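You operate a simulated robot arm through the tools that you are given. There is no shell and no other tool. Be economical: measure what you need, move in short steps, check, and stop when the job is done.

You are at the controls of a simulated two-armed robot. One attempt, no reset.

## Task
Take the red wire reel and leave it on the number forty-two table patch. Then take the tin and put it on the number thirty-seven table patch. Then press the number thirty-seven button three times. Then fetch the stub antenna from the right bench table and stand it on top of the red carton there. Then take the green cartridge from the right bench table and leave it on the number thirty-eight table patch. Then put the small meter on the right bench table away on the second shelf from the bottom of the meter rack. Then shut the middle tester drawer. Then put the black block from the top of the packing table in the green tray. Then press the number four key two times. Then take the 330 uF blue capacitor from the top of the workbench and leave it on top of the black wire reel. Then open the top tester drawer, take the green module from the top of the corner table and leave it in the inside of the top tester drawer, then shut the drawer. Keep to this order. Set down upright: stub antenna.

Only the result counts: the job must be done as asked and must still hold three seconds after the hand-in. Knocking over, shifting, dropping, spilling or breaking anything else fails it.

## Robot
Two 7-joint arms with two-finger parallel grippers on one trunk, on a base that drives. Base frame: it is fixed to the floor where the robot stands at the start and does not move with it; the origin is under the middle of the robot, x ahead of it, y to its left, z up; the surface under the hand at the start is at about z = 0.66. Lengths are in m, angles in degrees, forces in N, time in s.
The left shoulder is at the start at [0.07, 0.177, 0.99], the right one opposite. With the tool pointing down near the work surface each hand reaches from about 0.28 to 0.72 m from the robot's upright axis, wherever it stands, measured 20 degrees to its own side. Places, roughly: black block (5x8x4 cm) [-2.3, -1.3, 0.8]; black wire reel (6x6x5 cm) [-2, 2.4, 0.8]; blue capacitor [-2.25, 2.5, 0.75]; green cartridge [0.5, -2.5, 0.75]; green module [-2.25, -5.25, 0.75]; green tray [-2.25, -1, 0.75]; inside of the top tester drawer [-2.2, -2.7, 0.6]; middle tester drawer [-2, -2.7, 0.5]; number forty-two table patch (29x18 cm) [0.46, -3.14, 0.66]; number four key [-2.1, 1.4, 0.9]; number thirty-eight table patch (29x18 cm) [0.46, -1.72, 0.66]; number thirty-seven button [0.7, -1.3, 1.1]; number thirty-seven table patch (29x18 cm) [0.46, -1.38, 0.66]; red carton [0.5, -2, 0.75]; red wire reel (6x6x5 cm) [0.5, 0.2, 0.7]; second shelf of the meter rack [-2.3, 0, 0.6]; small meter [0.5, -2.75, 0.75]; stub antenna (4x4x8 cm) [0.4, -2.2, 0.7]; tin (8x8x5 cm) [0.5, -0.7, 0.7]; top tester drawer [-2.1, -2.7, 0.6]. Payload 3.43 kg a hand.
Tool frame (each hand has its own): the origin (TCP) lies between the finger pads and is the grasp point; the fingertips stand 0.03 m ahead of it; z points along the fingers, y is the line along which they close. The gripper opens to 0.094 m. The fingers are 0.028 m wide and 0.01 m thick; the gripper's body (0.05 by 0.096 m) begins 0.055 m behind the TCP.
Orientation is that of the tool frame in the base frame, as a unit quaternion [x, y, z, w]. With the fingers straight down and closing along the base's y, the tool's x points along the base's -x, its y along +y and its z along -z.

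## Interface
- The arms move only by the tool step_arm. It takes "left_motion", "right_motion" or both (then of equal length, played together; a hand with none holds still); each is a list of rows, each an object of numbers (a shift or turn left out is 0, a gripper value left out holds the last): "x", "y", "z": the shift along the tool's x, y, z in m; "rx", "ry", "rz": the turn, a rotation vector about the tool's x, y, z in degrees. In form: [{"x": .., "y": .., "z": .., "rx": .., "ry": .., "rz": ..}, ...]. A call has 1 to 10 rows; each row is the pose to reach, as a shift and turn from the pose commanded when the call began, along the tool's axes at that moment. "left_jaw" and "right_jaw" are, for a hand that has rows, the finger opening in m, from 0 to 0.094, set as the call begins (left out, the last holds). Each row takes 0.2 s and may step no farther than 0.05 m and 8.6 degrees from the row before; otherwise, or with a gripper value out of range, the whole call is refused. A pose out of reach is approached as far as the arm can. The call stops where the force on the tool passes 40 N (or 10 N more than at its start, if that is more) or the arm is blocked; 0.2 s more then pass. Each finger travels about 0.153 m/s and halts on what it meets, pressing with about 42 N; the grip force reading is that of the motor and also rises with nothing between the fingers. The clock runs only during rows and for 0.2 s after the last one: add rows that repeat a pose to give the fingers time. It gives the time, the measured TCP pose, the force on the tool (base axes), the opening and the grip force at its end, in the units of the frame above (readings bear some noise), with the torque about the TCP (base axes, N m) and any sound that the robot's microphone picked up.
- Cameras (640 x 400 px; columns grow to the right, rows downward): "scene" is now at [0.1222, -0.0339, 1.2882]; the picture's right is [-0.32, -0.95, -0.00], its down [-0.77, 0.26, -0.58] and it looks along [0.55, -0.19, -0.82] (base axes); focal length 296 px, centre (320, 200). "left" rides on the left gripper at [0.076, -0.014, -0.103] in its tool frame; the picture's right is [0.18, 0.98, 0.00], its down [-0.75, 0.14, -0.64] and it looks along [-0.63, 0.12, 0.77] (tool axes); focal length 243 px, centre (320, 200). "right" rides on the right gripper at [0.076, 0.014, -0.102] in its tool frame; the picture's right is [-0.18, 0.98, 0.00], its down [-0.75, -0.14, -0.64] and it looks along [-0.63, -0.12, 0.77] (tool axes); focal length 243 px, centre (320, 200).
- camera(camera): a new picture of that camera. The clock stands still meanwhile.
- move_column(by): slides the trunk up (or, below 0, down) by that many m; the arms and the scene camera ride with it, the base frame stays. It gives what a move gives, with no picture.
- steer(legs): drives the robot by 1 to 6 legs, each [ahead, turn to the left] in m and degrees, along the robot's own axes; the way and the turn of a leg run together, so that a leg with both is an arc; at most 1.5 m and 180 degrees a leg. The arms and the cameras ride along, it lands a little off, and it stops where it bumps. It gives what a move gives.
- head_to(pan, tilt): turns the head with the scene camera to pan (to the left, within 86 degrees either way) and tilt (down, from -29 to 69), counted from straight ahead of the robot. It gives what a move gives.
- probe_pixels(camera, pixels): for up to 12 pixels [column, row] of the newest picture of that camera ("zoom" is the newest enlarged one), the place [x, y, z] in the base frame of the surface seen there, good to about 0.002 m, but the place of the scene camera against the robot may be out by one fixed shift of up to 0.018 m in any direction. The clock stands still meanwhile.
- zoom(camera, box): a new picture of the part [left, top, right, bottom] of that camera's present view, enlarged. The clock stands still meanwhile.
- sign_off(): hands the job in; it is judged then, once.

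Go step by step. Measure first, check grasps and placings, and put right what went wrong. The budget is 357 turns and 290 pictures, counting those below and the enlarged ones. Unless the task says otherwise, let go and move clear before handing in, and close with one line.

The tools are called after "Emit:" by a JSON object that holds its "fn" and its "kwargs". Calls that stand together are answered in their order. step_arm: Moves the arms, as the interface text tells. Its arguments: {"type":"object","properties":{"left_motion":{"type":"array"},"left_jaw":{"type":"number"},"right_motion":{"type":"array"},"right_jaw":{"type":"number"}},"required":[]} The other tools are called the same way: move_column (by) slides the trunk up or down; steer (legs) drives the base; head_to (pan, tilt) turns the head that bears the scene camera; camera (camera) takes a picture; probe_pixels (camera, pixels) gives the place of the surface under pixels of a picture; zoom (camera, box) takes an enlarged picture of a part of a camera's view; sign_off () hands the job in.

At the start:

```text
t: 0.0
left_tool_pos: [0.4549, -0.0747, 0.892]
left_ee_rot: [0.0, 1.0, 0.001, 0.0]
left_contact_force: [0.8, 0.4, 0.3]
left_wrist_torque: [0.03, 0.0, -0.04]
left_finger_gap: 0.0939
left_grip_force: 0.1
right_tool_pos: [0.3496, -0.364, 0.9024]
right_ee_rot: [0.0, 1.0, 0.0, 0.0]
right_contact_force: [-0.5, 0.5, 0.6]
right_wrist_torque: [0.01, 0.0, 0.01]
right_finger_gap: 0.094
right_grip_force: 0.1
trunk travel left (down, up): [-0.57, 0.27]
robot x, y, heading: [-0.0017, -0.0008, -0.0]
head pan, tilt: [-18.9, 54.7]
```

scene: 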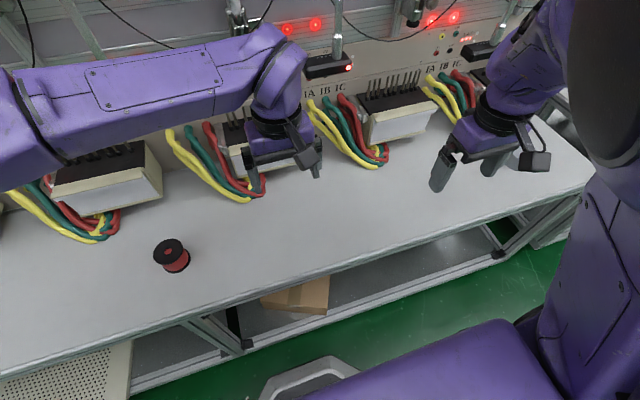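
right: 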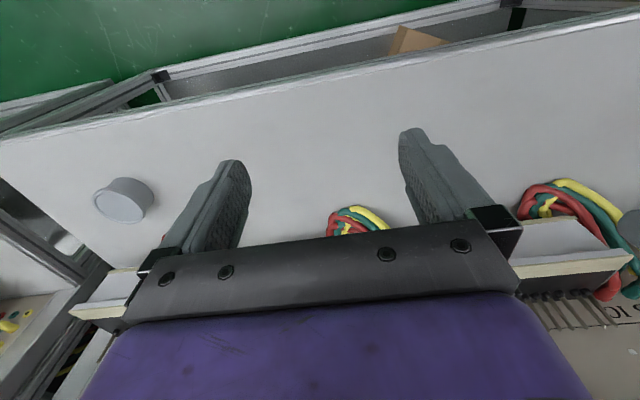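
left: 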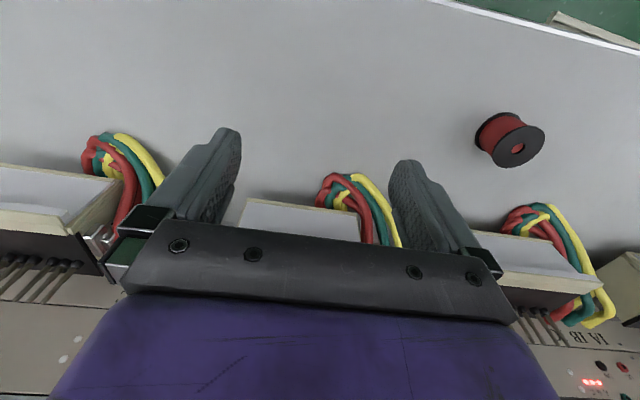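

The red reel is visible at scene (172,255) and left (510,140); I'll probe it in both views.

Emit:
{"fn": "probe_pixels", "kwargs": {"camera": "left", "pixels": [[497, 130], [520, 147], [518, 148], [480, 135], [540, 150], [515, 165], [450, 140], [330, 100]]}}

Emit:
{"fn": "probe_pixels", "kwargs": {"camera": "scene", "pixels": [[168, 248], [168, 244], [176, 264], [155, 252], [180, 250], [220, 270]]}}

Emit:
{"fn": "zoom", "kwargs": {"camera": "scene", "box": [120, 220, 220, 290]}}

```text
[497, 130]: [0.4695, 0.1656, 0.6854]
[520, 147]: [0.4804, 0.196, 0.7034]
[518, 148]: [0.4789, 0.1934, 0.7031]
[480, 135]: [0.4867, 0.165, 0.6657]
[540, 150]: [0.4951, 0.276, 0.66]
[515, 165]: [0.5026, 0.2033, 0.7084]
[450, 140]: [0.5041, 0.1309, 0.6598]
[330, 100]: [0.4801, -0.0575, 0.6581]
```

```text
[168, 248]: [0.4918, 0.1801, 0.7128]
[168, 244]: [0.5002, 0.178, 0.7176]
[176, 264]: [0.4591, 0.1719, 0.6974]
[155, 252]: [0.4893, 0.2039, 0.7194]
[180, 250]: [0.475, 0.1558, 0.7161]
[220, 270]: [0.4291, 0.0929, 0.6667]
```

```text
5.71 times, centred on (170, 255) of scene
```

zoom: 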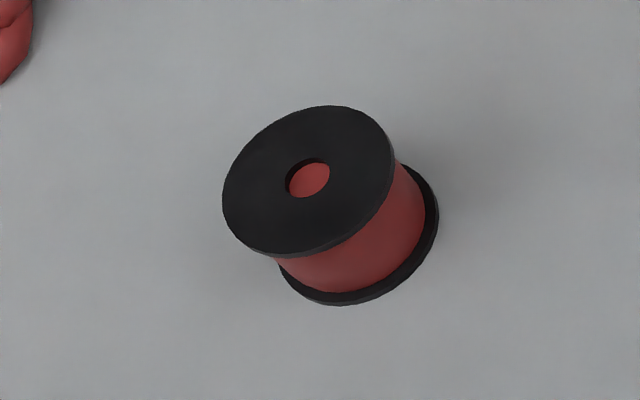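

The reel stands upright with its top centre near (0.481,0.194,0.708). I'll bring the left hand above it and look again.

Emit:
{"fn": "step_arm", "kwargs": {"left_motion": [{"x": -0.004, "y": 0.045}, {"x": -0.009, "y": 0.09}, {"x": -0.013, "y": 0.135}, {"x": -0.018, "y": 0.18}, {"x": -0.022, "y": 0.225}, {"x": -0.026, "y": 0.269}, {"x": -0.026, "y": 0.269, "z": 0.045}, {"x": -0.026, "y": 0.269, "z": 0.08}, {"x": -0.026, "y": 0.269, "z": 0.08}], "left_jaw": 0.094}}

Emit:
{"fn": "camera", "kwargs": {"camera": "left"}}

```text
t: 2.0
left_tool_pos: [0.4792, 0.1967, 0.812]
left_ee_rot: [0.0, 1.0, 0.001, 0.001]
left_contact_force: [-0.1, -0.5, 0.6]
left_wrist_torque: [0.0, 0.01, 0.01]
left_finger_gap: 0.0939
left_grip_force: 0.2
right_tool_pos: [0.3503, -0.3638, 0.9022]
right_ee_rot: [0.0, 1.0, 0.0, -0.001]
right_contact_force: [-0.3, 0.1, -0.2]
right_wrist_torque: [-0.04, -0.03, 0.01]
right_finger_gap: 0.094
right_grip_force: 0.0
trunk travel left (down, up): [-0.57, 0.27]
robot x, y, heading: [0.0029, 0.0001, -0.0]
head pan, tilt: [-18.9, 54.7]
```

```text
285 pictures are left
```

left: 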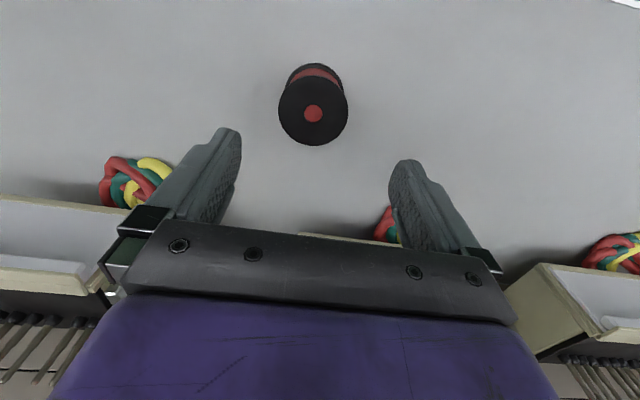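

The reel at (313,113) is roughly below the TCP. I'll probe for the offset.

Emit:
{"fn": "probe_pixels", "kwargs": {"camera": "left", "pixels": [[313, 82], [313, 144], [281, 113], [346, 113], [313, 113], [300, 113], [313, 130]]}}

```text
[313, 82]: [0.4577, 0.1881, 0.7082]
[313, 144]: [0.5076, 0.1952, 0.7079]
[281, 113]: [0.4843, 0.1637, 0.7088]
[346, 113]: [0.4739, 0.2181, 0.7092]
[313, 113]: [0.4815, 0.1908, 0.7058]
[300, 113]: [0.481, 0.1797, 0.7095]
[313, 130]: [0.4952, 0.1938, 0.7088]
```

Reel centre is (0.481,0.191). I'll shift slightly, descend to z≈0.695 and grip.

Emit:
{"fn": "step_arm", "kwargs": {"left_motion": [{"x": -0.002, "y": -0.006, "z": 0.04}, {"x": -0.002, "y": -0.006, "z": 0.08}, {"x": -0.002, "y": -0.006, "z": 0.1}, {"x": -0.002, "y": -0.006, "z": 0.116}, {"x": -0.002, "y": -0.006, "z": 0.116}]}}

Emit:
{"fn": "step_arm", "kwargs": {"left_motion": [{"z": 0}, {"z": 0}, {"z": 0}, {"z": 0}], "left_jaw": 0.0}}

```text
t: 3.2
left_tool_pos: [0.4824, 0.1892, 0.6956]
left_ee_rot: [0.0, 1.0, 0.0, 0.0]
left_contact_force: [-1.0, 0.3, -0.2]
left_wrist_torque: [0.02, -0.01, -0.03]
left_finger_gap: 0.0942
left_grip_force: 0.0
right_tool_pos: [0.3505, -0.3637, 0.9023]
right_ee_rot: [0.0, 1.0, 0.001, 0.0]
right_contact_force: [-0.9, 0.4, -0.2]
right_wrist_torque: [0.0, 0.0, 0.02]
right_finger_gap: 0.094
right_grip_force: 0.0
trunk travel left (down, up): [-0.57, 0.27]
robot x, y, heading: [-0.0015, 0.0028, 0.1]
head pan, tilt: [-18.9, 54.7]
```

```text
t: 4.2
left_tool_pos: [0.4816, 0.1886, 0.6961]
left_ee_rot: [0.001, 1.0, 0.0, 0.0]
left_contact_force: [0.7, 0.0, 0.0]
left_wrist_torque: [0.0, -0.01, -0.01]
left_finger_gap: 0.0593
left_grip_force: 41.8
right_tool_pos: [0.35, -0.3631, 0.902]
right_ee_rot: [0.0, 1.0, 0.0, 0.0]
right_contact_force: [0.4, 0.6, 0.5]
right_wrist_torque: [-0.01, 0.01, 0.02]
right_finger_gap: 0.0939
right_grip_force: 0.1
trunk travel left (down, up): [-0.57, 0.27]
robot x, y, heading: [0.0025, -0.0029, 0.0]
head pan, tilt: [-18.9, 54.7]
```

Gripped at 0.059 m. I'll lift and draw the hand back.

Emit:
{"fn": "step_arm", "kwargs": {"left_motion": [{"z": -0.04}, {"z": -0.08}, {"z": -0.12}, {"z": -0.16, "x": 0.02}, {"z": -0.2, "x": 0.05}, {"z": -0.21, "x": 0.09}, {"z": -0.21, "x": 0.12}, {"z": -0.21, "x": 0.12}]}}

Emit:
{"fn": "head_to", "kwargs": {"pan": -80, "tilt": 20}}

Emit:
{"fn": "camera", "kwargs": {"camera": "scene"}}

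```text
t: 6.0
left_tool_pos: [0.3634, 0.1886, 0.9036]
left_ee_rot: [0.0, 1.0, 0.0, 0.0]
left_contact_force: [0.0, -0.2, -0.4]
left_wrist_torque: [0.01, 0.03, 0.02]
left_finger_gap: 0.0
left_grip_force: 33.1
right_tool_pos: [0.351, -0.3634, 0.9013]
right_ee_rot: [0.0, 1.0, 0.0, 0.0]
right_contact_force: [0.0, 0.9, -0.1]
right_wrist_torque: [0.04, -0.01, 0.01]
right_finger_gap: 0.0942
right_grip_force: 0.1
trunk travel left (down, up): [-0.57, 0.27]
robot x, y, heading: [-0.0023, 0.0, 0.2]
head pan, tilt: [-18.9, 54.7]
```

```text
t: 7.3
left_tool_pos: [0.3636, 0.1892, 0.904]
left_ee_rot: [0.0, 1.0, 0.0, 0.0]
left_contact_force: [-0.5, -0.3, 0.0]
left_wrist_torque: [0.01, 0.0, -0.03]
left_finger_gap: 0.0
left_grip_force: 33.4
right_tool_pos: [0.3497, -0.3631, 0.9022]
right_ee_rot: [0.0, 1.0, 0.0, -0.001]
right_contact_force: [-0.7, -0.5, 0.2]
right_wrist_torque: [-0.01, -0.02, 0.0]
right_finger_gap: 0.0939
right_grip_force: 0.1
trunk travel left (down, up): [-0.57, 0.27]
robot x, y, heading: [-0.0007, -0.0005, -0.0]
head pan, tilt: [-80.0, 20.0]
```

```text
284 pictures are left
```

scene: 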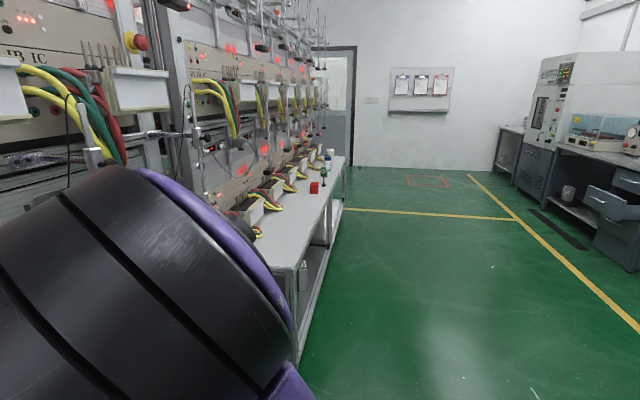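

The left gap reads 0, so the reel slipped out. I need to see where it is.

Emit:
{"fn": "camera", "kwargs": {"camera": "left"}}

Emit:
{"fn": "head_to", "kwargs": {"pan": 10, "tilt": 54.7}}

Emit:
{"fn": "camera", "kwargs": {"camera": "scene"}}

```text
283 pictures are left
```

left: 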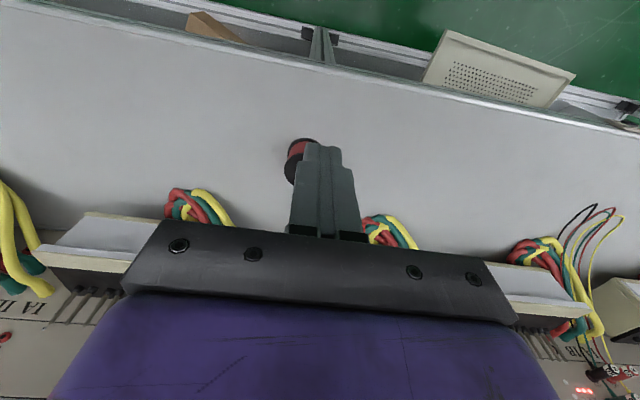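

```text
t: 9.0
left_tool_pos: [0.3642, 0.1889, 0.9039]
left_ee_rot: [0.0, 1.0, -0.001, 0.001]
left_contact_force: [0.1, 0.2, 0.9]
left_wrist_torque: [0.0, 0.0, -0.01]
left_finger_gap: 0.0002
left_grip_force: 33.6
right_tool_pos: [0.3503, -0.3632, 0.9014]
right_ee_rot: [0.0, 1.0, 0.001, -0.001]
right_contact_force: [-0.4, -0.4, -0.8]
right_wrist_torque: [0.02, 0.0, 0.02]
right_finger_gap: 0.0939
right_grip_force: 0.2
trunk travel left (down, up): [-0.57, 0.27]
robot x, y, heading: [0.0002, -0.0033, -0.1]
head pan, tilt: [10.0, 54.7]
```

```text
282 pictures are left
```

scene: 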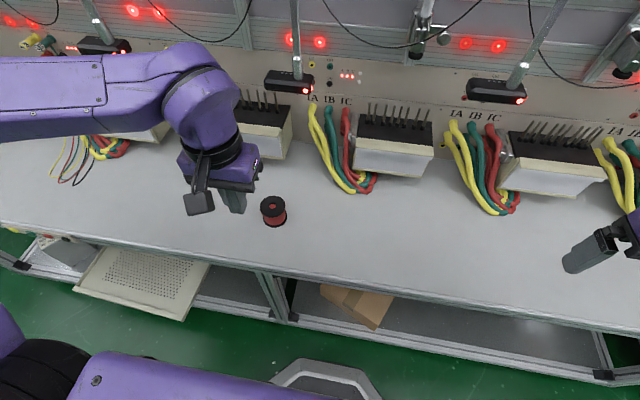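

The reel still stands upright at scene (273,211). I'll open, go back above it and re-measure.

Emit:
{"fn": "step_arm", "kwargs": {"left_motion": [{"x": -0.03}, {"x": -0.06}, {"x": -0.09, "z": 0.03}, {"x": -0.118, "z": 0.06}, {"x": -0.118, "z": 0.091}, {"x": -0.118, "z": 0.091}], "left_jaw": 0.094}}

Emit:
{"fn": "zoom", "kwargs": {"camera": "left", "box": [200, 30, 440, 180]}}

Emit:
{"fn": "camera", "kwargs": {"camera": "left"}}

```text
t: 10.4
left_tool_pos: [0.481, 0.1873, 0.8134]
left_ee_rot: [0.0, 1.0, 0.001, 0.0]
left_contact_force: [-0.2, 0.4, 0.7]
left_wrist_torque: [-0.02, 0.01, 0.01]
left_finger_gap: 0.0939
left_grip_force: 0.0
right_tool_pos: [0.3512, -0.3634, 0.9022]
right_ee_rot: [0.0, 1.0, 0.0, 0.0]
right_contact_force: [0.4, -0.9, 0.3]
right_wrist_torque: [0.03, 0.03, 0.0]
right_finger_gap: 0.0939
right_grip_force: 0.1
trunk travel left (down, up): [-0.57, 0.27]
robot x, y, heading: [0.0024, 0.001, -0.2]
head pan, tilt: [10.0, 54.7]
```

```text
2.67 times, centred on (320, 105) of left
```

zoom: 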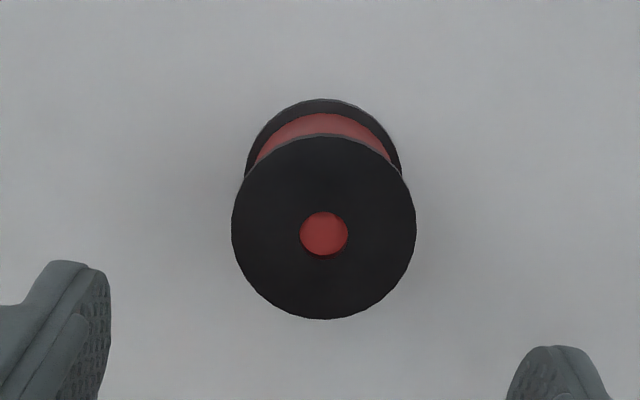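

```text
280 pictures are left
```

left: 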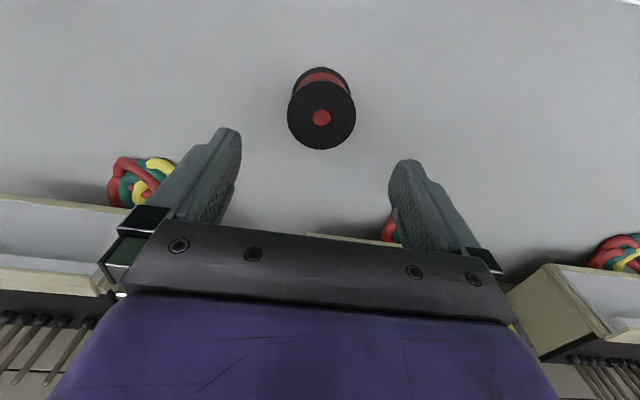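

Emit:
{"fn": "probe_pixels", "kwargs": {"camera": "left", "pixels": [[321, 82], [321, 148], [290, 114], [354, 114], [321, 135], [260, 100], [380, 100]]}}

Emit:
{"fn": "step_arm", "kwargs": {"left_motion": [{"z": 0.04}, {"z": 0.08}, {"z": 0.1}, {"z": 0.115}, {"z": 0.121}, {"z": 0.121}]}}

```text
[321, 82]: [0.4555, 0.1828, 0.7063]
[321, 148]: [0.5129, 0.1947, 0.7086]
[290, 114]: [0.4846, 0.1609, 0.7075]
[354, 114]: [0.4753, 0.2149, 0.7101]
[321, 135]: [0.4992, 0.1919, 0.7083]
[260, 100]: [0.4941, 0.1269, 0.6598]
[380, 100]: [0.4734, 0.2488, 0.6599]
```

```text
t: 11.8
left_tool_pos: [0.4797, 0.187, 0.6935]
left_ee_rot: [-0.001, 1.0, 0.001, 0.0]
left_contact_force: [-0.4, -0.3, -0.3]
left_wrist_torque: [-0.01, 0.0, 0.0]
left_finger_gap: 0.0941
left_grip_force: 0.1
right_tool_pos: [0.3512, -0.3627, 0.9039]
right_ee_rot: [0.0, 1.0, 0.0, 0.0]
right_contact_force: [0.0, -0.2, -0.2]
right_wrist_torque: [0.03, 0.0, -0.01]
right_finger_gap: 0.0942
right_grip_force: 0.0
trunk travel left (down, up): [-0.57, 0.27]
robot x, y, heading: [-0.0031, 0.0001, 0.0]
head pan, tilt: [10.0, 54.7]
```

Centred on the reel (0.484,0.188), tips just above the table. I'll close and wait, then lift slowly by 2 cm.

Emit:
{"fn": "step_arm", "kwargs": {"left_motion": [{"x": -0.003}, {"x": -0.003}, {"x": -0.003}, {"x": -0.003}, {"x": -0.003}, {"x": -0.003}], "left_jaw": 0.0}}

Emit:
{"fn": "step_arm", "kwargs": {"left_motion": [{"z": -0.003}, {"z": -0.006}, {"z": -0.01}, {"z": -0.015}, {"z": -0.02}, {"z": -0.02}]}}

Emit:
{"fn": "camera", "kwargs": {"camera": "left"}}

```text
t: 13.2
left_tool_pos: [0.4823, 0.1875, 0.6928]
left_ee_rot: [0.001, 1.0, 0.0, 0.0]
left_contact_force: [-1.4, -0.4, 1.1]
left_wrist_torque: [0.05, 0.11, 0.02]
left_finger_gap: 0.0589
left_grip_force: 41.8
right_tool_pos: [0.3506, -0.3633, 0.903]
right_ee_rot: [-0.001, 1.0, -0.001, -0.001]
right_contact_force: [-0.2, 0.2, 0.7]
right_wrist_torque: [-0.01, -0.03, -0.02]
right_finger_gap: 0.0942
right_grip_force: 0.1
trunk travel left (down, up): [-0.57, 0.27]
robot x, y, heading: [-0.0002, 0.003, -0.1]
head pan, tilt: [10.0, 54.7]
```

```text
t: 14.6
left_tool_pos: [0.4836, 0.1884, 0.7128]
left_ee_rot: [0.0, 1.0, -0.001, 0.0]
left_contact_force: [0.4, -0.2, -1.2]
left_wrist_torque: [0.03, -0.02, 0.01]
left_finger_gap: 0.0589
left_grip_force: 42.1
right_tool_pos: [0.3505, -0.3637, 0.9021]
right_ee_rot: [0.0, 1.0, 0.0, 0.0]
right_contact_force: [-0.9, -0.2, 0.5]
right_wrist_torque: [-0.02, -0.03, 0.0]
right_finger_gap: 0.0942
right_grip_force: 0.2
trunk travel left (down, up): [-0.57, 0.27]
robot x, y, heading: [0.0008, -0.0031, -0.2]
head pan, tilt: [10.0, 54.7]
```

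```text
279 pictures are left
```

left: 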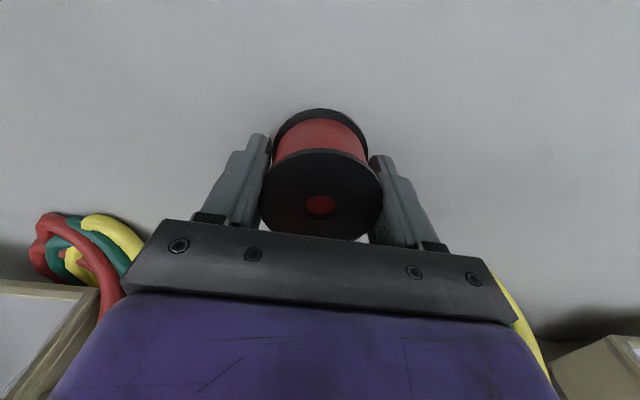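

Emit:
{"fn": "probe_pixels", "kwargs": {"camera": "left", "pixels": [[300, 175], [340, 175], [320, 225]]}}

Emit:
{"fn": "step_arm", "kwargs": {"left_motion": [{"z": -0.01}, {"z": -0.02}, {"z": -0.03}, {"z": -0.04}, {"z": -0.05}, {"z": -0.06}, {"z": -0.06}]}}

Emit:
{"fn": "camera", "kwargs": {"camera": "left"}}

```text
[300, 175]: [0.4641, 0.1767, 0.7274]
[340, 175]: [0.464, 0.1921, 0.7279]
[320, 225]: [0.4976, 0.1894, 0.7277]
```

```text
t: 16.2
left_tool_pos: [0.4834, 0.1891, 0.7728]
left_ee_rot: [0.001, 1.0, 0.0, 0.001]
left_contact_force: [-0.6, 0.4, -1.9]
left_wrist_torque: [-0.04, 0.0, -0.03]
left_finger_gap: 0.0585
left_grip_force: 41.2
right_tool_pos: [0.351, -0.3642, 0.9037]
right_ee_rot: [0.001, 1.0, 0.0, 0.001]
right_contact_force: [0.1, 0.0, 0.0]
right_wrist_torque: [0.01, -0.05, 0.01]
right_finger_gap: 0.0939
right_grip_force: 0.0
trunk travel left (down, up): [-0.57, 0.27]
robot x, y, heading: [-0.0019, 0.0008, 0.2]
head pan, tilt: [10.0, 54.7]
```

```text
278 pictures are left
```

left: 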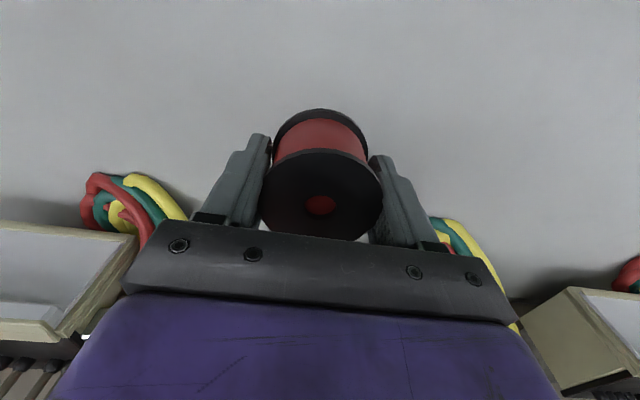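

The reel is held (z 0.73 when the hand rose 2 cm). I'll lift higher, pull back and check the grip.

Emit:
{"fn": "step_arm", "kwargs": {"left_motion": [{"z": -0.015}, {"z": -0.035}, {"z": -0.06, "x": 0.01}, {"z": -0.085, "x": 0.03}, {"z": -0.11, "x": 0.05}, {"z": -0.13, "x": 0.07}, {"z": -0.14, "x": 0.09}, {"z": -0.14, "x": 0.11}, {"z": -0.14, "x": 0.12}]}}

Emit:
{"fn": "steer", "kwargs": {"legs": [[-0.4, 0]]}}

```text
t: 18.2
left_tool_pos: [0.3639, 0.1889, 0.9136]
left_ee_rot: [0.0, 1.0, 0.001, 0.0]
left_contact_force: [-0.4, 0.4, -1.5]
left_wrist_torque: [0.05, 0.02, -0.01]
left_finger_gap: 0.0586
left_grip_force: 42.3
right_tool_pos: [0.3498, -0.3641, 0.9017]
right_ee_rot: [0.0, 1.0, 0.0, 0.0]
right_contact_force: [0.1, 0.2, -0.7]
right_wrist_torque: [-0.04, 0.01, -0.01]
right_finger_gap: 0.0941
right_grip_force: 0.0
trunk travel left (down, up): [-0.57, 0.27]
robot x, y, heading: [-0.0001, 0.001, 0.1]
head pan, tilt: [10.0, 54.7]
```

```text
t: 20.6
left_tool_pos: [-0.0338, 0.1889, 0.9126]
left_ee_rot: [0.001, 1.0, 0.0, 0.0]
left_contact_force: [-0.9, 0.1, -1.2]
left_wrist_torque: [-0.03, -0.05, -0.03]
left_finger_gap: 0.0588
left_grip_force: 42.2
right_tool_pos: [-0.0493, -0.3642, 0.9032]
right_ee_rot: [0.003, 1.0, 0.0, 0.0]
right_contact_force: [0.5, 0.8, 0.3]
right_wrist_torque: [-0.01, 0.0, 0.01]
right_finger_gap: 0.094
right_grip_force: 0.1
trunk travel left (down, up): [-0.57, 0.27]
robot x, y, heading: [-0.399, 0.0007, -0.1]
head pan, tilt: [10.0, 54.7]
```

Reel still held. I'll turn right, drive 3.3 m along the bench and turn back, with the head pointing ahead and down.

Emit:
{"fn": "steer", "kwargs": {"legs": [[0, -90], [1.5, 0], [1.5, 0], [0.3, 0], [0, 90]]}}

Emit:
{"fn": "head_to", "kwargs": {"pan": 0, "tilt": 45}}

Emit:
{"fn": "camera", "kwargs": {"camera": "scene"}}

```text
t: 44.4
left_tool_pos: [0.0558, -3.0667, 0.9121]
left_ee_rot: [-0.046, 0.999, 0.0, 0.0]
left_contact_force: [0.1, 0.4, -1.5]
left_wrist_torque: [0.0, -0.01, -0.02]
left_finger_gap: 0.0586
left_grip_force: 42.0
right_tool_pos: [0.0925, -3.6181, 0.9021]
right_ee_rot: [-0.047, 0.999, 0.0, 0.0]
right_contact_force: [-0.5, 0.1, 0.3]
right_wrist_torque: [0.03, -0.03, 0.04]
right_finger_gap: 0.0941
right_grip_force: 0.1
trunk travel left (down, up): [-0.57, 0.27]
robot x, y, heading: [-0.2904, -3.2861, 5.4]
head pan, tilt: [10.0, 54.7]
```

```text
t: 45.1
left_tool_pos: [0.0556, -3.0665, 0.9126]
left_ee_rot: [-0.046, 0.999, 0.0, -0.001]
left_contact_force: [-0.1, 0.4, -1.3]
left_wrist_torque: [-0.01, 0.01, 0.02]
left_finger_gap: 0.0586
left_grip_force: 42.3
right_tool_pos: [0.0927, -3.6185, 0.9025]
right_ee_rot: [-0.046, 0.999, 0.0, 0.0]
right_contact_force: [-0.1, -0.4, -0.4]
right_wrist_torque: [0.01, 0.02, -0.01]
right_finger_gap: 0.0941
right_grip_force: 0.0
trunk travel left (down, up): [-0.57, 0.27]
robot x, y, heading: [-0.2888, -3.2874, 5.2]
head pan, tilt: [0.0, 45.0]
```

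```text
277 pictures are left
```

scene: 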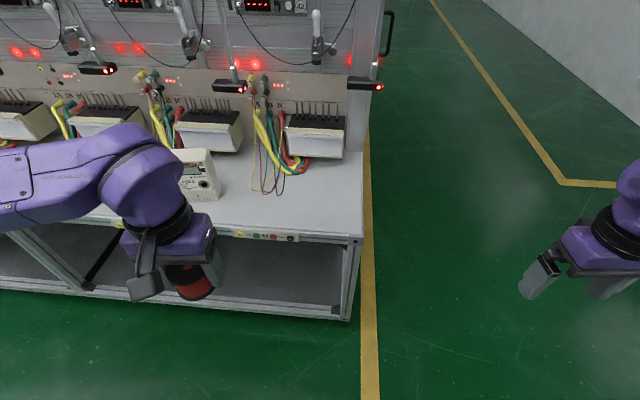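

The drive ended 5° off. I'll straighten up, then zoom in on the table to find the patches.

Emit:
{"fn": "steer", "kwargs": {"legs": [[0, -5.3]]}}

Emit:
{"fn": "head_to", "kwargs": {"pan": 20, "tilt": 45}}

Emit:
{"fn": "camera", "kwargs": {"camera": "scene"}}

Emit:
{"fn": "camera", "kwargs": {"camera": "left"}}

```text
t: 46.0
left_tool_pos: [0.0764, -3.1015, 0.9115]
left_ee_rot: [0.0, 1.0, 0.0, 0.0]
left_contact_force: [0.2, 0.3, -1.5]
left_wrist_torque: [0.03, -0.01, 0.0]
left_finger_gap: 0.0587
left_grip_force: 42.1
right_tool_pos: [0.0599, -3.6527, 0.9021]
right_ee_rot: [0.001, 1.0, 0.0, 0.0]
right_contact_force: [-0.2, -0.3, -1.3]
right_wrist_torque: [0.02, 0.0, 0.01]
right_finger_gap: 0.0939
right_grip_force: 0.1
trunk travel left (down, up): [-0.57, 0.27]
robot x, y, heading: [-0.2922, -3.29, -0.2]
head pan, tilt: [0.0, 45.0]
```

```text
t: 46.9
left_tool_pos: [0.0751, -3.1001, 0.9119]
left_ee_rot: [0.001, 1.0, 0.0, 0.0]
left_contact_force: [0.8, 0.4, -1.3]
left_wrist_torque: [0.02, 0.0, 0.0]
left_finger_gap: 0.0586
left_grip_force: 42.1
right_tool_pos: [0.0596, -3.6535, 0.9026]
right_ee_rot: [0.001, 1.0, 0.0, 0.0]
right_contact_force: [-0.1, -0.2, 0.5]
right_wrist_torque: [0.02, 0.0, 0.0]
right_finger_gap: 0.0942
right_grip_force: 0.1
trunk travel left (down, up): [-0.57, 0.27]
robot x, y, heading: [-0.2874, -3.2874, -0.2]
head pan, tilt: [20.0, 45.0]
```

```text
276 pictures are left
```

scene: 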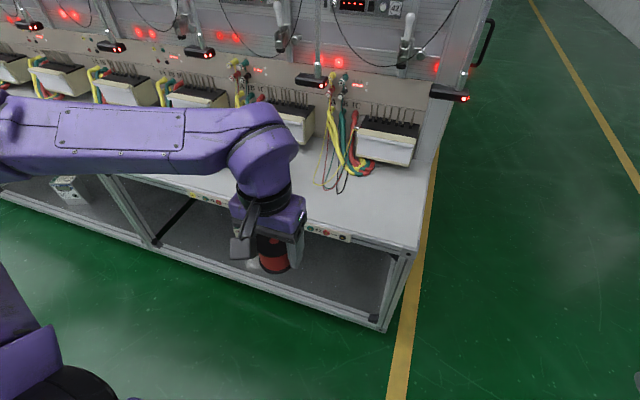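

```text
275 pictures are left
```

left: 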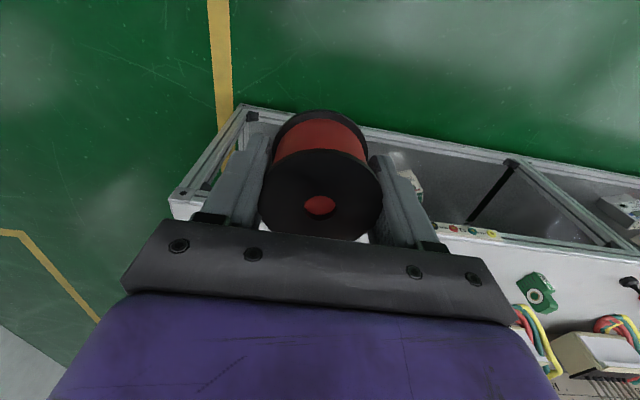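

Emit:
{"fn": "zoom", "kwargs": {"camera": "scene", "box": [240, 0, 480, 150]}}

Emit:
{"fn": "zoom", "kwargs": {"camera": "scene", "box": [180, 130, 440, 290]}}

Emit:
{"fn": "probe_pixels", "kwargs": {"camera": "scene", "pixels": [[340, 225], [415, 245], [380, 210], [400, 190], [330, 200], [320, 232], [385, 150]]}}

```text
2.67 times, centred on (360, 75) of scene
```

zoom: 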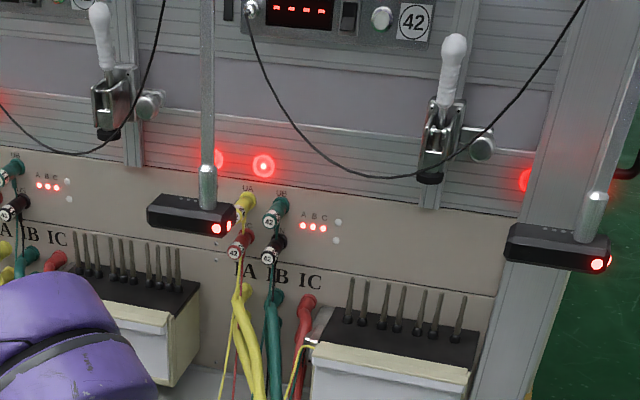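

```text
2.46 times, centred on (310, 210) of scene
```

zoom: 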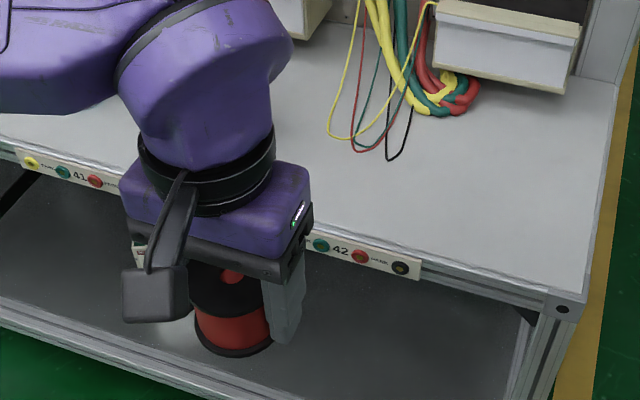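

```text
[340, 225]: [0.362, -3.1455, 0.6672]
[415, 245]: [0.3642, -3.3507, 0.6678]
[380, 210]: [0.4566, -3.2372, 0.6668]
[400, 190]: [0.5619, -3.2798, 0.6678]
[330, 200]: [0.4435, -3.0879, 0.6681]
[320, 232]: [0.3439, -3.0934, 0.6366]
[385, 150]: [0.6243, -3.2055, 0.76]
```

Station 42 is at the table's end, with its label on the front edge at zoom (340,250). I'll drive forward to working distance.

Emit:
{"fn": "steer", "kwargs": {"legs": [[0.29, 0]]}}

Emit:
{"fn": "camera", "kwargs": {"camera": "left"}}

Emit:
{"fn": "camera", "kwargs": {"camera": "scene"}}

```text
t: 48.9
left_tool_pos: [0.3649, -3.1007, 0.9119]
left_ee_rot: [0.001, 1.0, 0.001, 0.0]
left_contact_force: [-0.5, 0.6, -1.7]
left_wrist_torque: [-0.01, -0.01, -0.02]
left_finger_gap: 0.0586
left_grip_force: 41.9
right_tool_pos: [0.3509, -3.6528, 0.9024]
right_ee_rot: [0.001, 1.0, 0.0, 0.001]
right_contact_force: [1.5, -0.4, 0.3]
right_wrist_torque: [-0.01, 0.02, -0.01]
right_finger_gap: 0.0941
right_grip_force: 0.2
trunk travel left (down, up): [-0.57, 0.27]
robot x, y, heading: [-0.0005, -3.2904, -0.2]
head pan, tilt: [20.0, 45.0]
```

```text
272 pictures are left
```

left: 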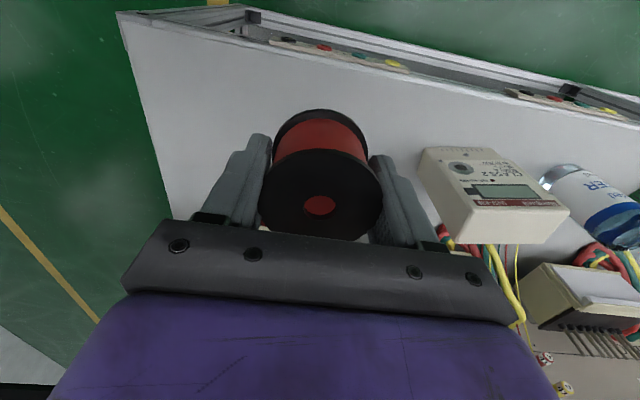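

```text
271 pictures are left
```

scene: 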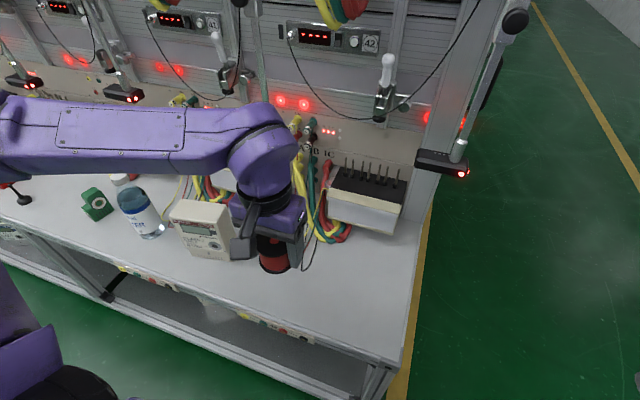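

I'll move over the spot (0.44,-3.17) at height, then look.

Emit:
{"fn": "step_arm", "kwargs": {"left_motion": [{"x": -0.025, "y": -0.025}, {"x": -0.05, "y": -0.05}, {"x": -0.075, "y": -0.07}, {"x": -0.075, "y": -0.07, "z": 0.03}, {"x": -0.075, "y": -0.07, "z": 0.06}, {"x": -0.075, "y": -0.07, "z": 0.09}, {"x": -0.075, "y": -0.07, "z": 0.1}]}}

Emit:
{"fn": "camera", "kwargs": {"camera": "left"}}

Emit:
{"fn": "camera", "kwargs": {"camera": "scene"}}

```text
t: 50.5
left_tool_pos: [0.4412, -3.1709, 0.8117]
left_ee_rot: [0.001, 1.0, 0.0, 0.0]
left_contact_force: [-0.2, 0.1, -1.7]
left_wrist_torque: [-0.01, 0.0, 0.01]
left_finger_gap: 0.0589
left_grip_force: 42.5
right_tool_pos: [0.3497, -3.6525, 0.9029]
right_ee_rot: [0.001, 1.0, 0.001, 0.001]
right_contact_force: [0.5, -0.7, 0.2]
right_wrist_torque: [-0.03, 0.01, 0.01]
right_finger_gap: 0.094
right_grip_force: 0.0
trunk travel left (down, up): [-0.57, 0.27]
robot x, y, heading: [-0.0015, -3.2913, -0.4]
head pan, tilt: [20.0, 45.0]
```

```text
270 pictures are left
```

left: 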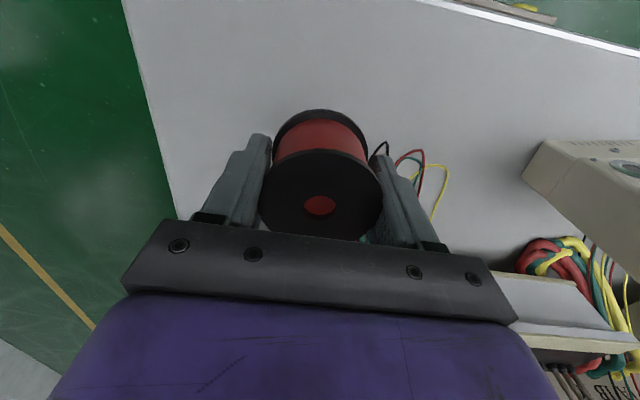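

```text
269 pictures are left
```

scene: 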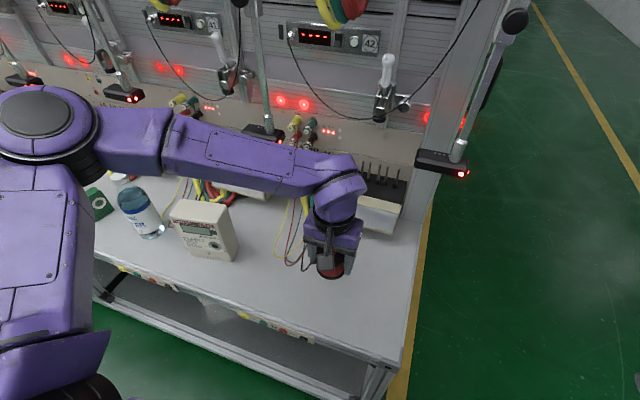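

Thin wires show at left (388,145)-(445,170); I'll check how close they come.

Emit:
{"fn": "probe_pixels", "kwargs": {"camera": "left", "pixels": [[387, 143], [422, 152], [447, 167], [400, 120], [320, 90], [230, 120]]}}

```text
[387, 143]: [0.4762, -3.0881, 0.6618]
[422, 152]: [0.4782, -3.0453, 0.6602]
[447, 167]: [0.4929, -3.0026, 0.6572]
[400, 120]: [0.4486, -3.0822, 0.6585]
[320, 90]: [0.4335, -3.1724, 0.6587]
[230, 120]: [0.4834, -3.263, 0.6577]
```

Clear. I'll shift slightly toward the robot and lower to 1–2 mm above contact, then release.

Emit:
{"fn": "step_arm", "kwargs": {"left_motion": [{"x": 0.005, "z": 0.03}, {"x": 0.005, "z": 0.06}, {"x": 0.005, "z": 0.09}, {"x": 0.005, "z": 0.105}, {"x": 0.005, "z": 0.113}, {"x": 0.005, "z": 0.117}, {"x": 0.005, "z": 0.119}, {"x": 0.005, "z": 0.119}]}}

Emit:
{"fn": "step_arm", "kwargs": {"left_motion": [{"z": 0}, {"z": 0}, {"z": 0}], "left_jaw": 0.094}}

Emit:
{"fn": "step_arm", "kwargs": {"left_motion": [{"z": -0.03}, {"z": -0.07}, {"z": -0.12}, {"z": -0.17, "x": 0.02}, {"z": -0.21, "x": 0.05}, {"z": -0.21, "x": 0.08}]}}

Emit:
{"fn": "camera", "kwargs": {"camera": "left"}}

```text
t: 52.3
left_tool_pos: [0.4341, -3.1718, 0.6944]
left_ee_rot: [0.0, 1.0, 0.0, -0.001]
left_contact_force: [0.3, -0.5, -2.1]
left_wrist_torque: [0.02, 0.01, 0.05]
left_finger_gap: 0.0588
left_grip_force: 41.8
right_tool_pos: [0.3515, -3.6519, 0.9038]
right_ee_rot: [0.001, 1.0, -0.001, 0.0]
right_contact_force: [-0.5, 0.6, 0.7]
right_wrist_torque: [-0.01, 0.01, 0.01]
right_finger_gap: 0.0942
right_grip_force: 0.0
trunk travel left (down, up): [-0.57, 0.27]
robot x, y, heading: [0.003, -3.2882, -0.1]
head pan, tilt: [20.0, 45.0]
```

```text
t: 53.1
left_tool_pos: [0.4335, -3.1718, 0.6949]
left_ee_rot: [0.001, 1.0, 0.0, 0.001]
left_contact_force: [0.0, -0.2, -0.4]
left_wrist_torque: [0.02, 0.01, 0.01]
left_finger_gap: 0.094
left_grip_force: 0.1
right_tool_pos: [0.3501, -3.653, 0.9024]
right_ee_rot: [0.001, 1.0, 0.0, 0.0]
right_contact_force: [0.4, -0.1, 0.0]
right_wrist_torque: [0.0, 0.02, 0.02]
right_finger_gap: 0.094
right_grip_force: 0.1
trunk travel left (down, up): [-0.57, 0.27]
robot x, y, heading: [-0.001, -3.2903, -0.0]
head pan, tilt: [20.0, 45.0]
```

```text
refused: row 4 steps farther than a row can; nothing moved
```

```text
268 pictures are left
```

left: 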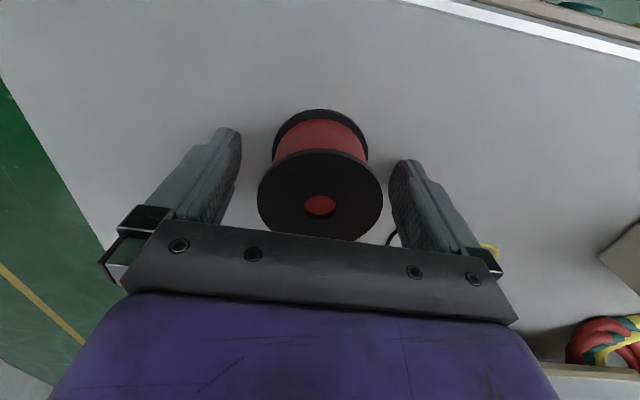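

The reel is released upright. I'll raise and retract the hand.

Emit:
{"fn": "step_arm", "kwargs": {"left_motion": [{"z": -0.03}, {"z": -0.07}, {"z": -0.11}, {"z": -0.15, "x": 0.01}, {"z": -0.19, "x": 0.03}, {"z": -0.21, "x": 0.06}, {"z": -0.21, "x": 0.08}]}}

Emit:
{"fn": "camera", "kwargs": {"camera": "left"}}

```text
t: 54.7
left_tool_pos: [0.3535, -3.1728, 0.9079]
left_ee_rot: [0.0, 1.0, 0.0, 0.001]
left_contact_force: [0.0, 0.5, 0.4]
left_wrist_torque: [-0.01, -0.01, 0.03]
left_finger_gap: 0.0942
left_grip_force: 0.1
right_tool_pos: [0.3497, -3.6528, 0.9026]
right_ee_rot: [0.001, 1.0, 0.0, -0.001]
right_contact_force: [-1.1, -0.7, -0.1]
right_wrist_torque: [0.0, -0.01, -0.02]
right_finger_gap: 0.094
right_grip_force: 0.3
trunk travel left (down, up): [-0.57, 0.27]
robot x, y, heading: [0.0008, -3.2875, 0.1]
head pan, tilt: [20.0, 45.0]
```

```text
267 pictures are left
```

left: 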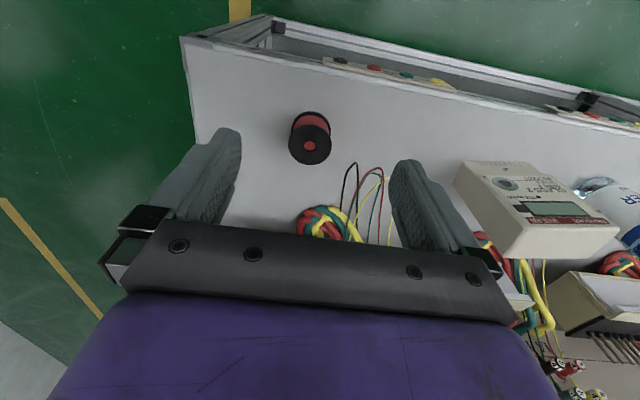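

The reel stands on patch 42 at left (310,145). Next is the tin: back off, turn left and drive along +y to about y=-0.88.

Emit:
{"fn": "steer", "kwargs": {"legs": [[-0.4, 0], [0, 90]]}}

```text
t: 61.0
left_tool_pos: [-0.5171, -2.933, 0.906]
left_ee_rot: [-0.706, 0.709, 0.0, 0.001]
left_contact_force: [-0.1, 0.0, 0.0]
left_wrist_torque: [0.02, 0.02, 0.02]
left_finger_gap: 0.0942
left_grip_force: 0.0
right_tool_pos: [-0.0378, -2.9395, 0.9023]
right_ee_rot: [-0.706, 0.708, 0.0, 0.001]
right_contact_force: [-0.1, -0.5, -0.1]
right_wrist_torque: [0.0, -0.04, -0.03]
right_finger_gap: 0.0938
right_grip_force: 0.1
trunk travel left (down, up): [-0.57, 0.27]
robot x, y, heading: [-0.4015, -3.289, 89.9]
head pan, tilt: [20.0, 45.0]
```

Emit:
{"fn": "steer", "kwargs": {"legs": [[1.5, 0], [0.91, 0], [0, -90]]}}

Emit:
{"fn": "head_to", "kwargs": {"pan": 0, "tilt": 45}}

Emit:
{"fn": "camera", "kwargs": {"camera": "scene"}}

```text
t: 76.7
left_tool_pos: [-0.0653, -0.7424, 0.9067]
left_ee_rot: [-0.006, 1.0, 0.0, 0.0]
left_contact_force: [0.3, -0.4, -0.4]
left_wrist_torque: [0.02, 0.0, -0.03]
left_finger_gap: 0.0938
left_grip_force: 0.0
right_tool_pos: [-0.0654, -1.2243, 0.9027]
right_ee_rot: [-0.005, 1.0, -0.001, 0.0]
right_contact_force: [-0.5, -0.1, 0.3]
right_wrist_torque: [-0.02, 0.0, 0.0]
right_finger_gap: 0.094
right_grip_force: 0.1
trunk travel left (down, up): [-0.57, 0.27]
robot x, y, heading: [-0.4176, -0.8662, 0.6]
head pan, tilt: [20.0, 45.0]
```

```text
t: 77.5
left_tool_pos: [-0.0649, -0.7428, 0.9063]
left_ee_rot: [-0.005, 1.0, 0.0, 0.0]
left_contact_force: [0.0, -0.2, 0.8]
left_wrist_torque: [-0.01, -0.02, 0.02]
left_finger_gap: 0.0938
left_grip_force: 0.1
right_tool_pos: [-0.0653, -1.2212, 0.9035]
right_ee_rot: [-0.005, 1.0, 0.001, 0.0]
right_contact_force: [0.2, -0.3, 0.3]
right_wrist_torque: [0.0, -0.05, 0.0]
right_finger_gap: 0.094
right_grip_force: 0.0
trunk travel left (down, up): [-0.57, 0.27]
robot x, y, heading: [-0.4208, -0.8653, 0.6]
head pan, tilt: [0.0, 45.0]
```

```text
266 pictures are left
```

scene: 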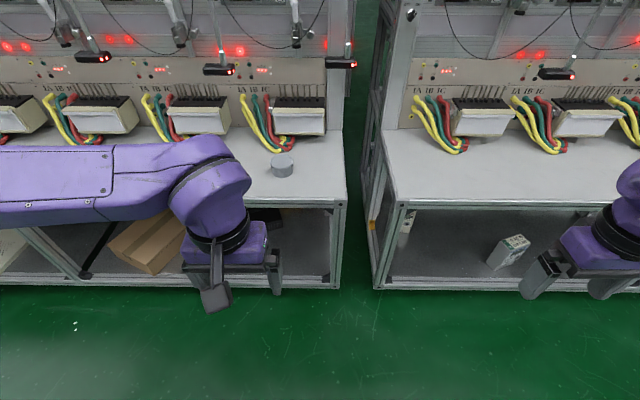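

The tin is at scene (282,167), station 37's area is right of the gap. I'll drive in and move the left hand aside.

Emit:
{"fn": "steer", "kwargs": {"legs": [[0.42, -0.6]]}}

Emit:
{"fn": "step_arm", "kwargs": {"left_motion": [{"y": 0.045}, {"y": 0.09}, {"y": 0.135}, {"y": 0.18}, {"y": 0.22}, {"y": 0.26}, {"y": 0.26}]}}

Emit:
{"fn": "camera", "kwargs": {"camera": "scene"}}

Emit:
{"fn": "camera", "kwargs": {"camera": "right"}}

```text
t: 80.0
left_tool_pos: [0.3413, -0.7444, 0.9062]
left_ee_rot: [0.0, 1.0, 0.0, -0.001]
left_contact_force: [-0.4, -0.1, -0.5]
left_wrist_torque: [0.01, 0.0, -0.02]
left_finger_gap: 0.0939
left_grip_force: 0.0
right_tool_pos: [0.337, -1.2242, 0.9026]
right_ee_rot: [0.0, 1.0, 0.0, 0.001]
right_contact_force: [1.1, -1.0, -0.5]
right_wrist_torque: [-0.02, 0.02, 0.01]
right_finger_gap: 0.0942
right_grip_force: 0.1
trunk travel left (down, up): [-0.57, 0.27]
robot x, y, heading: [-0.0116, -0.8601, 0.1]
head pan, tilt: [0.0, 45.0]
```

```text
t: 81.7
left_tool_pos: [0.3592, -0.5491, 0.8972]
left_ee_rot: [-0.001, 1.0, 0.0, 0.0]
left_contact_force: [0.4, -0.1, -0.2]
left_wrist_torque: [0.04, 0.01, -0.02]
left_finger_gap: 0.094
left_grip_force: 0.0
left hand out of reach, approached as far as the arm can: row 5, 6, 7
right_tool_pos: [0.3364, -1.2241, 0.9023]
right_ee_rot: [0.0, 1.0, -0.001, 0.0]
right_contact_force: [0.2, 0.6, 0.0]
right_wrist_torque: [0.01, 0.01, -0.01]
right_finger_gap: 0.0943
right_grip_force: 0.0
trunk travel left (down, up): [-0.57, 0.27]
robot x, y, heading: [-0.0133, -0.8599, 0.1]
head pan, tilt: [0.0, 45.0]
```

```text
265 pictures are left
```

scene: 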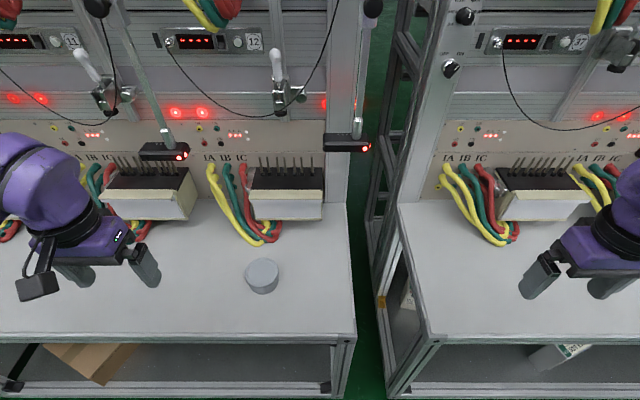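

```text
264 pictures are left
```

right: 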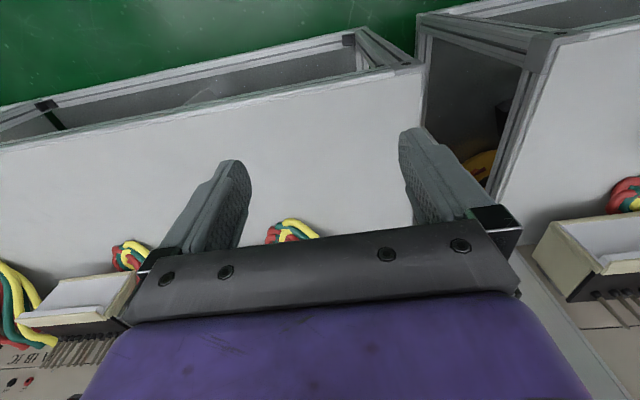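

Emit:
{"fn": "probe_pixels", "kwargs": {"camera": "scene", "pixels": [[262, 260], [262, 274], [246, 272], [278, 272], [262, 285], [300, 300], [420, 260], [495, 225]]}}

Emit:
{"fn": "zoom", "kwargs": {"camera": "scene", "box": [200, 230, 320, 310]}}

Emit:
{"fn": "zoom", "kwargs": {"camera": "scene", "box": [440, 10, 640, 135]}}

```text
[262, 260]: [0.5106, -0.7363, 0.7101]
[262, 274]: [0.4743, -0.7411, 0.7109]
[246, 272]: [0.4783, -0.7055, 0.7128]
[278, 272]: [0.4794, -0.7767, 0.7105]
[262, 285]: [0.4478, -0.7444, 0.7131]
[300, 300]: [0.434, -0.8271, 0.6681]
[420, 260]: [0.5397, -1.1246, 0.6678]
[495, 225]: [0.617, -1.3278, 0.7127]
```

```text
5.00 times, centred on (260, 270) of scene
```

zoom: 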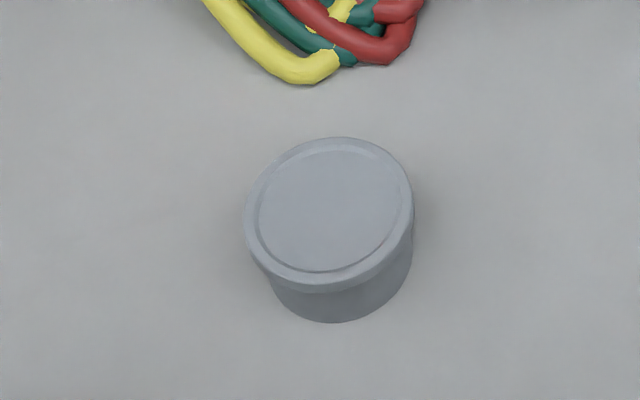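

```text
3.20 times, centred on (540, 72) of scene
```

zoom: 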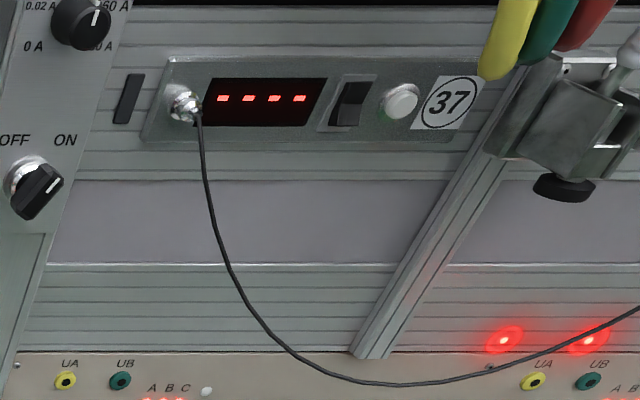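

Tin top centre is about (0.48,-0.735), lid ~8 cm wide. I'll bring the right hand over it and use its camera.

Emit:
{"fn": "step_arm", "kwargs": {"right_motion": [{"y": 0.048}, {"y": 0.096}, {"y": 0.144}, {"y": 0.192}, {"y": 0.24}, {"y": 0.288}, {"y": 0.336, "x": -0.01}, {"y": 0.38, "x": -0.03}, {"y": 0.42, "x": -0.06}, {"y": 0.45, "x": -0.1}], "right_jaw": 0.094}}

Emit:
{"fn": "step_arm", "kwargs": {"right_motion": [{"x": -0.03, "y": 0.02}, {"x": -0.044, "y": 0.032, "z": 0.03}, {"x": -0.044, "y": 0.032, "z": 0.05}, {"x": -0.044, "y": 0.032, "z": 0.05}]}}

Emit:
{"fn": "camera", "kwargs": {"camera": "right"}}

```text
t: 83.8
left_tool_pos: [0.3596, -0.5479, 0.8955]
left_ee_rot: [-0.001, 1.0, -0.001, -0.001]
left_contact_force: [0.6, 0.3, -0.2]
left_wrist_torque: [0.01, 0.02, -0.02]
left_finger_gap: 0.0939
left_grip_force: 0.0
right_tool_pos: [0.4405, -0.7728, 0.9207]
right_ee_rot: [0.004, 1.0, 0.018, 0.011]
right_contact_force: [0.0, -0.6, -0.2]
right_wrist_torque: [0.0, 0.03, 0.03]
right_finger_gap: 0.0939
right_grip_force: 0.1
right hand out of reach, approached as far as the arm can: row 1, 2, 3, 4, 5
trunk travel left (down, up): [-0.57, 0.27]
robot x, y, heading: [-0.0142, -0.8595, -0.2]
head pan, tilt: [0.0, 45.0]
```

```text
t: 84.8
left_tool_pos: [0.3594, -0.5491, 0.8953]
left_ee_rot: [0.0, 1.0, 0.0, 0.0]
left_contact_force: [-0.4, 0.1, 0.2]
left_wrist_torque: [-0.02, 0.02, 0.0]
left_finger_gap: 0.0939
left_grip_force: 0.0
right_tool_pos: [0.4943, -0.7553, 0.8651]
right_ee_rot: [0.022, 1.0, 0.02, -0.001]
right_contact_force: [0.0, 0.6, -0.7]
right_wrist_torque: [-0.01, 0.01, 0.0]
right_finger_gap: 0.0939
right_grip_force: 0.0
trunk travel left (down, up): [-0.57, 0.27]
robot x, y, heading: [-0.012, -0.8626, -0.1]
head pan, tilt: [0.0, 45.0]
```

```text
261 pictures are left
```

right: 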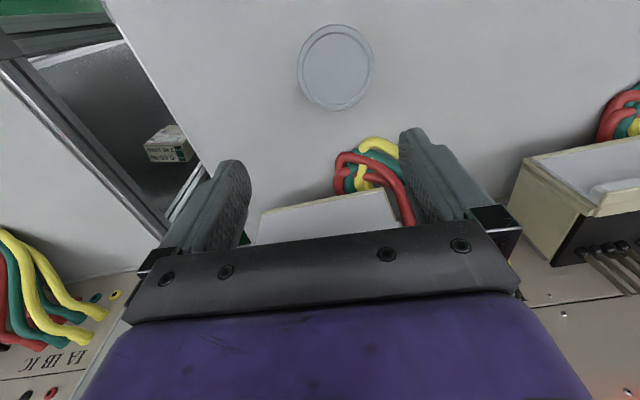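

Emit:
{"fn": "probe_pixels", "kwargs": {"camera": "right", "pixels": [[336, 68], [336, 30], [336, 105], [302, 68], [369, 68], [250, 130]]}}

Emit:
{"fn": "step_arm", "kwargs": {"right_motion": [{"z": 0}, {"z": 0}]}}

```text
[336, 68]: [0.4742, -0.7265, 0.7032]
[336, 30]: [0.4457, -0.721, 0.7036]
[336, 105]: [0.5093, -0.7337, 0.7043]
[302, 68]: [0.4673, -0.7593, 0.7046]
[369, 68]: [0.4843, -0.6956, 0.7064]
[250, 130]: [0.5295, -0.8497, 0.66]
```

```text
t: 85.5
left_tool_pos: [0.3587, -0.5483, 0.8964]
left_ee_rot: [-0.001, 1.0, 0.001, 0.0]
left_contact_force: [-0.5, 0.8, 1.7]
left_wrist_torque: [-0.01, 0.0, -0.01]
left_finger_gap: 0.094
left_grip_force: 0.1
right_tool_pos: [0.4942, -0.7559, 0.8619]
right_ee_rot: [0.021, 1.0, 0.018, -0.002]
right_contact_force: [-0.1, -0.1, 0.1]
right_wrist_torque: [-0.03, 0.0, 0.02]
right_finger_gap: 0.094
right_grip_force: 0.1
trunk travel left (down, up): [-0.57, 0.27]
robot x, y, heading: [-0.01, -0.8627, -0.0]
head pan, tilt: [0.0, 45.0]
```

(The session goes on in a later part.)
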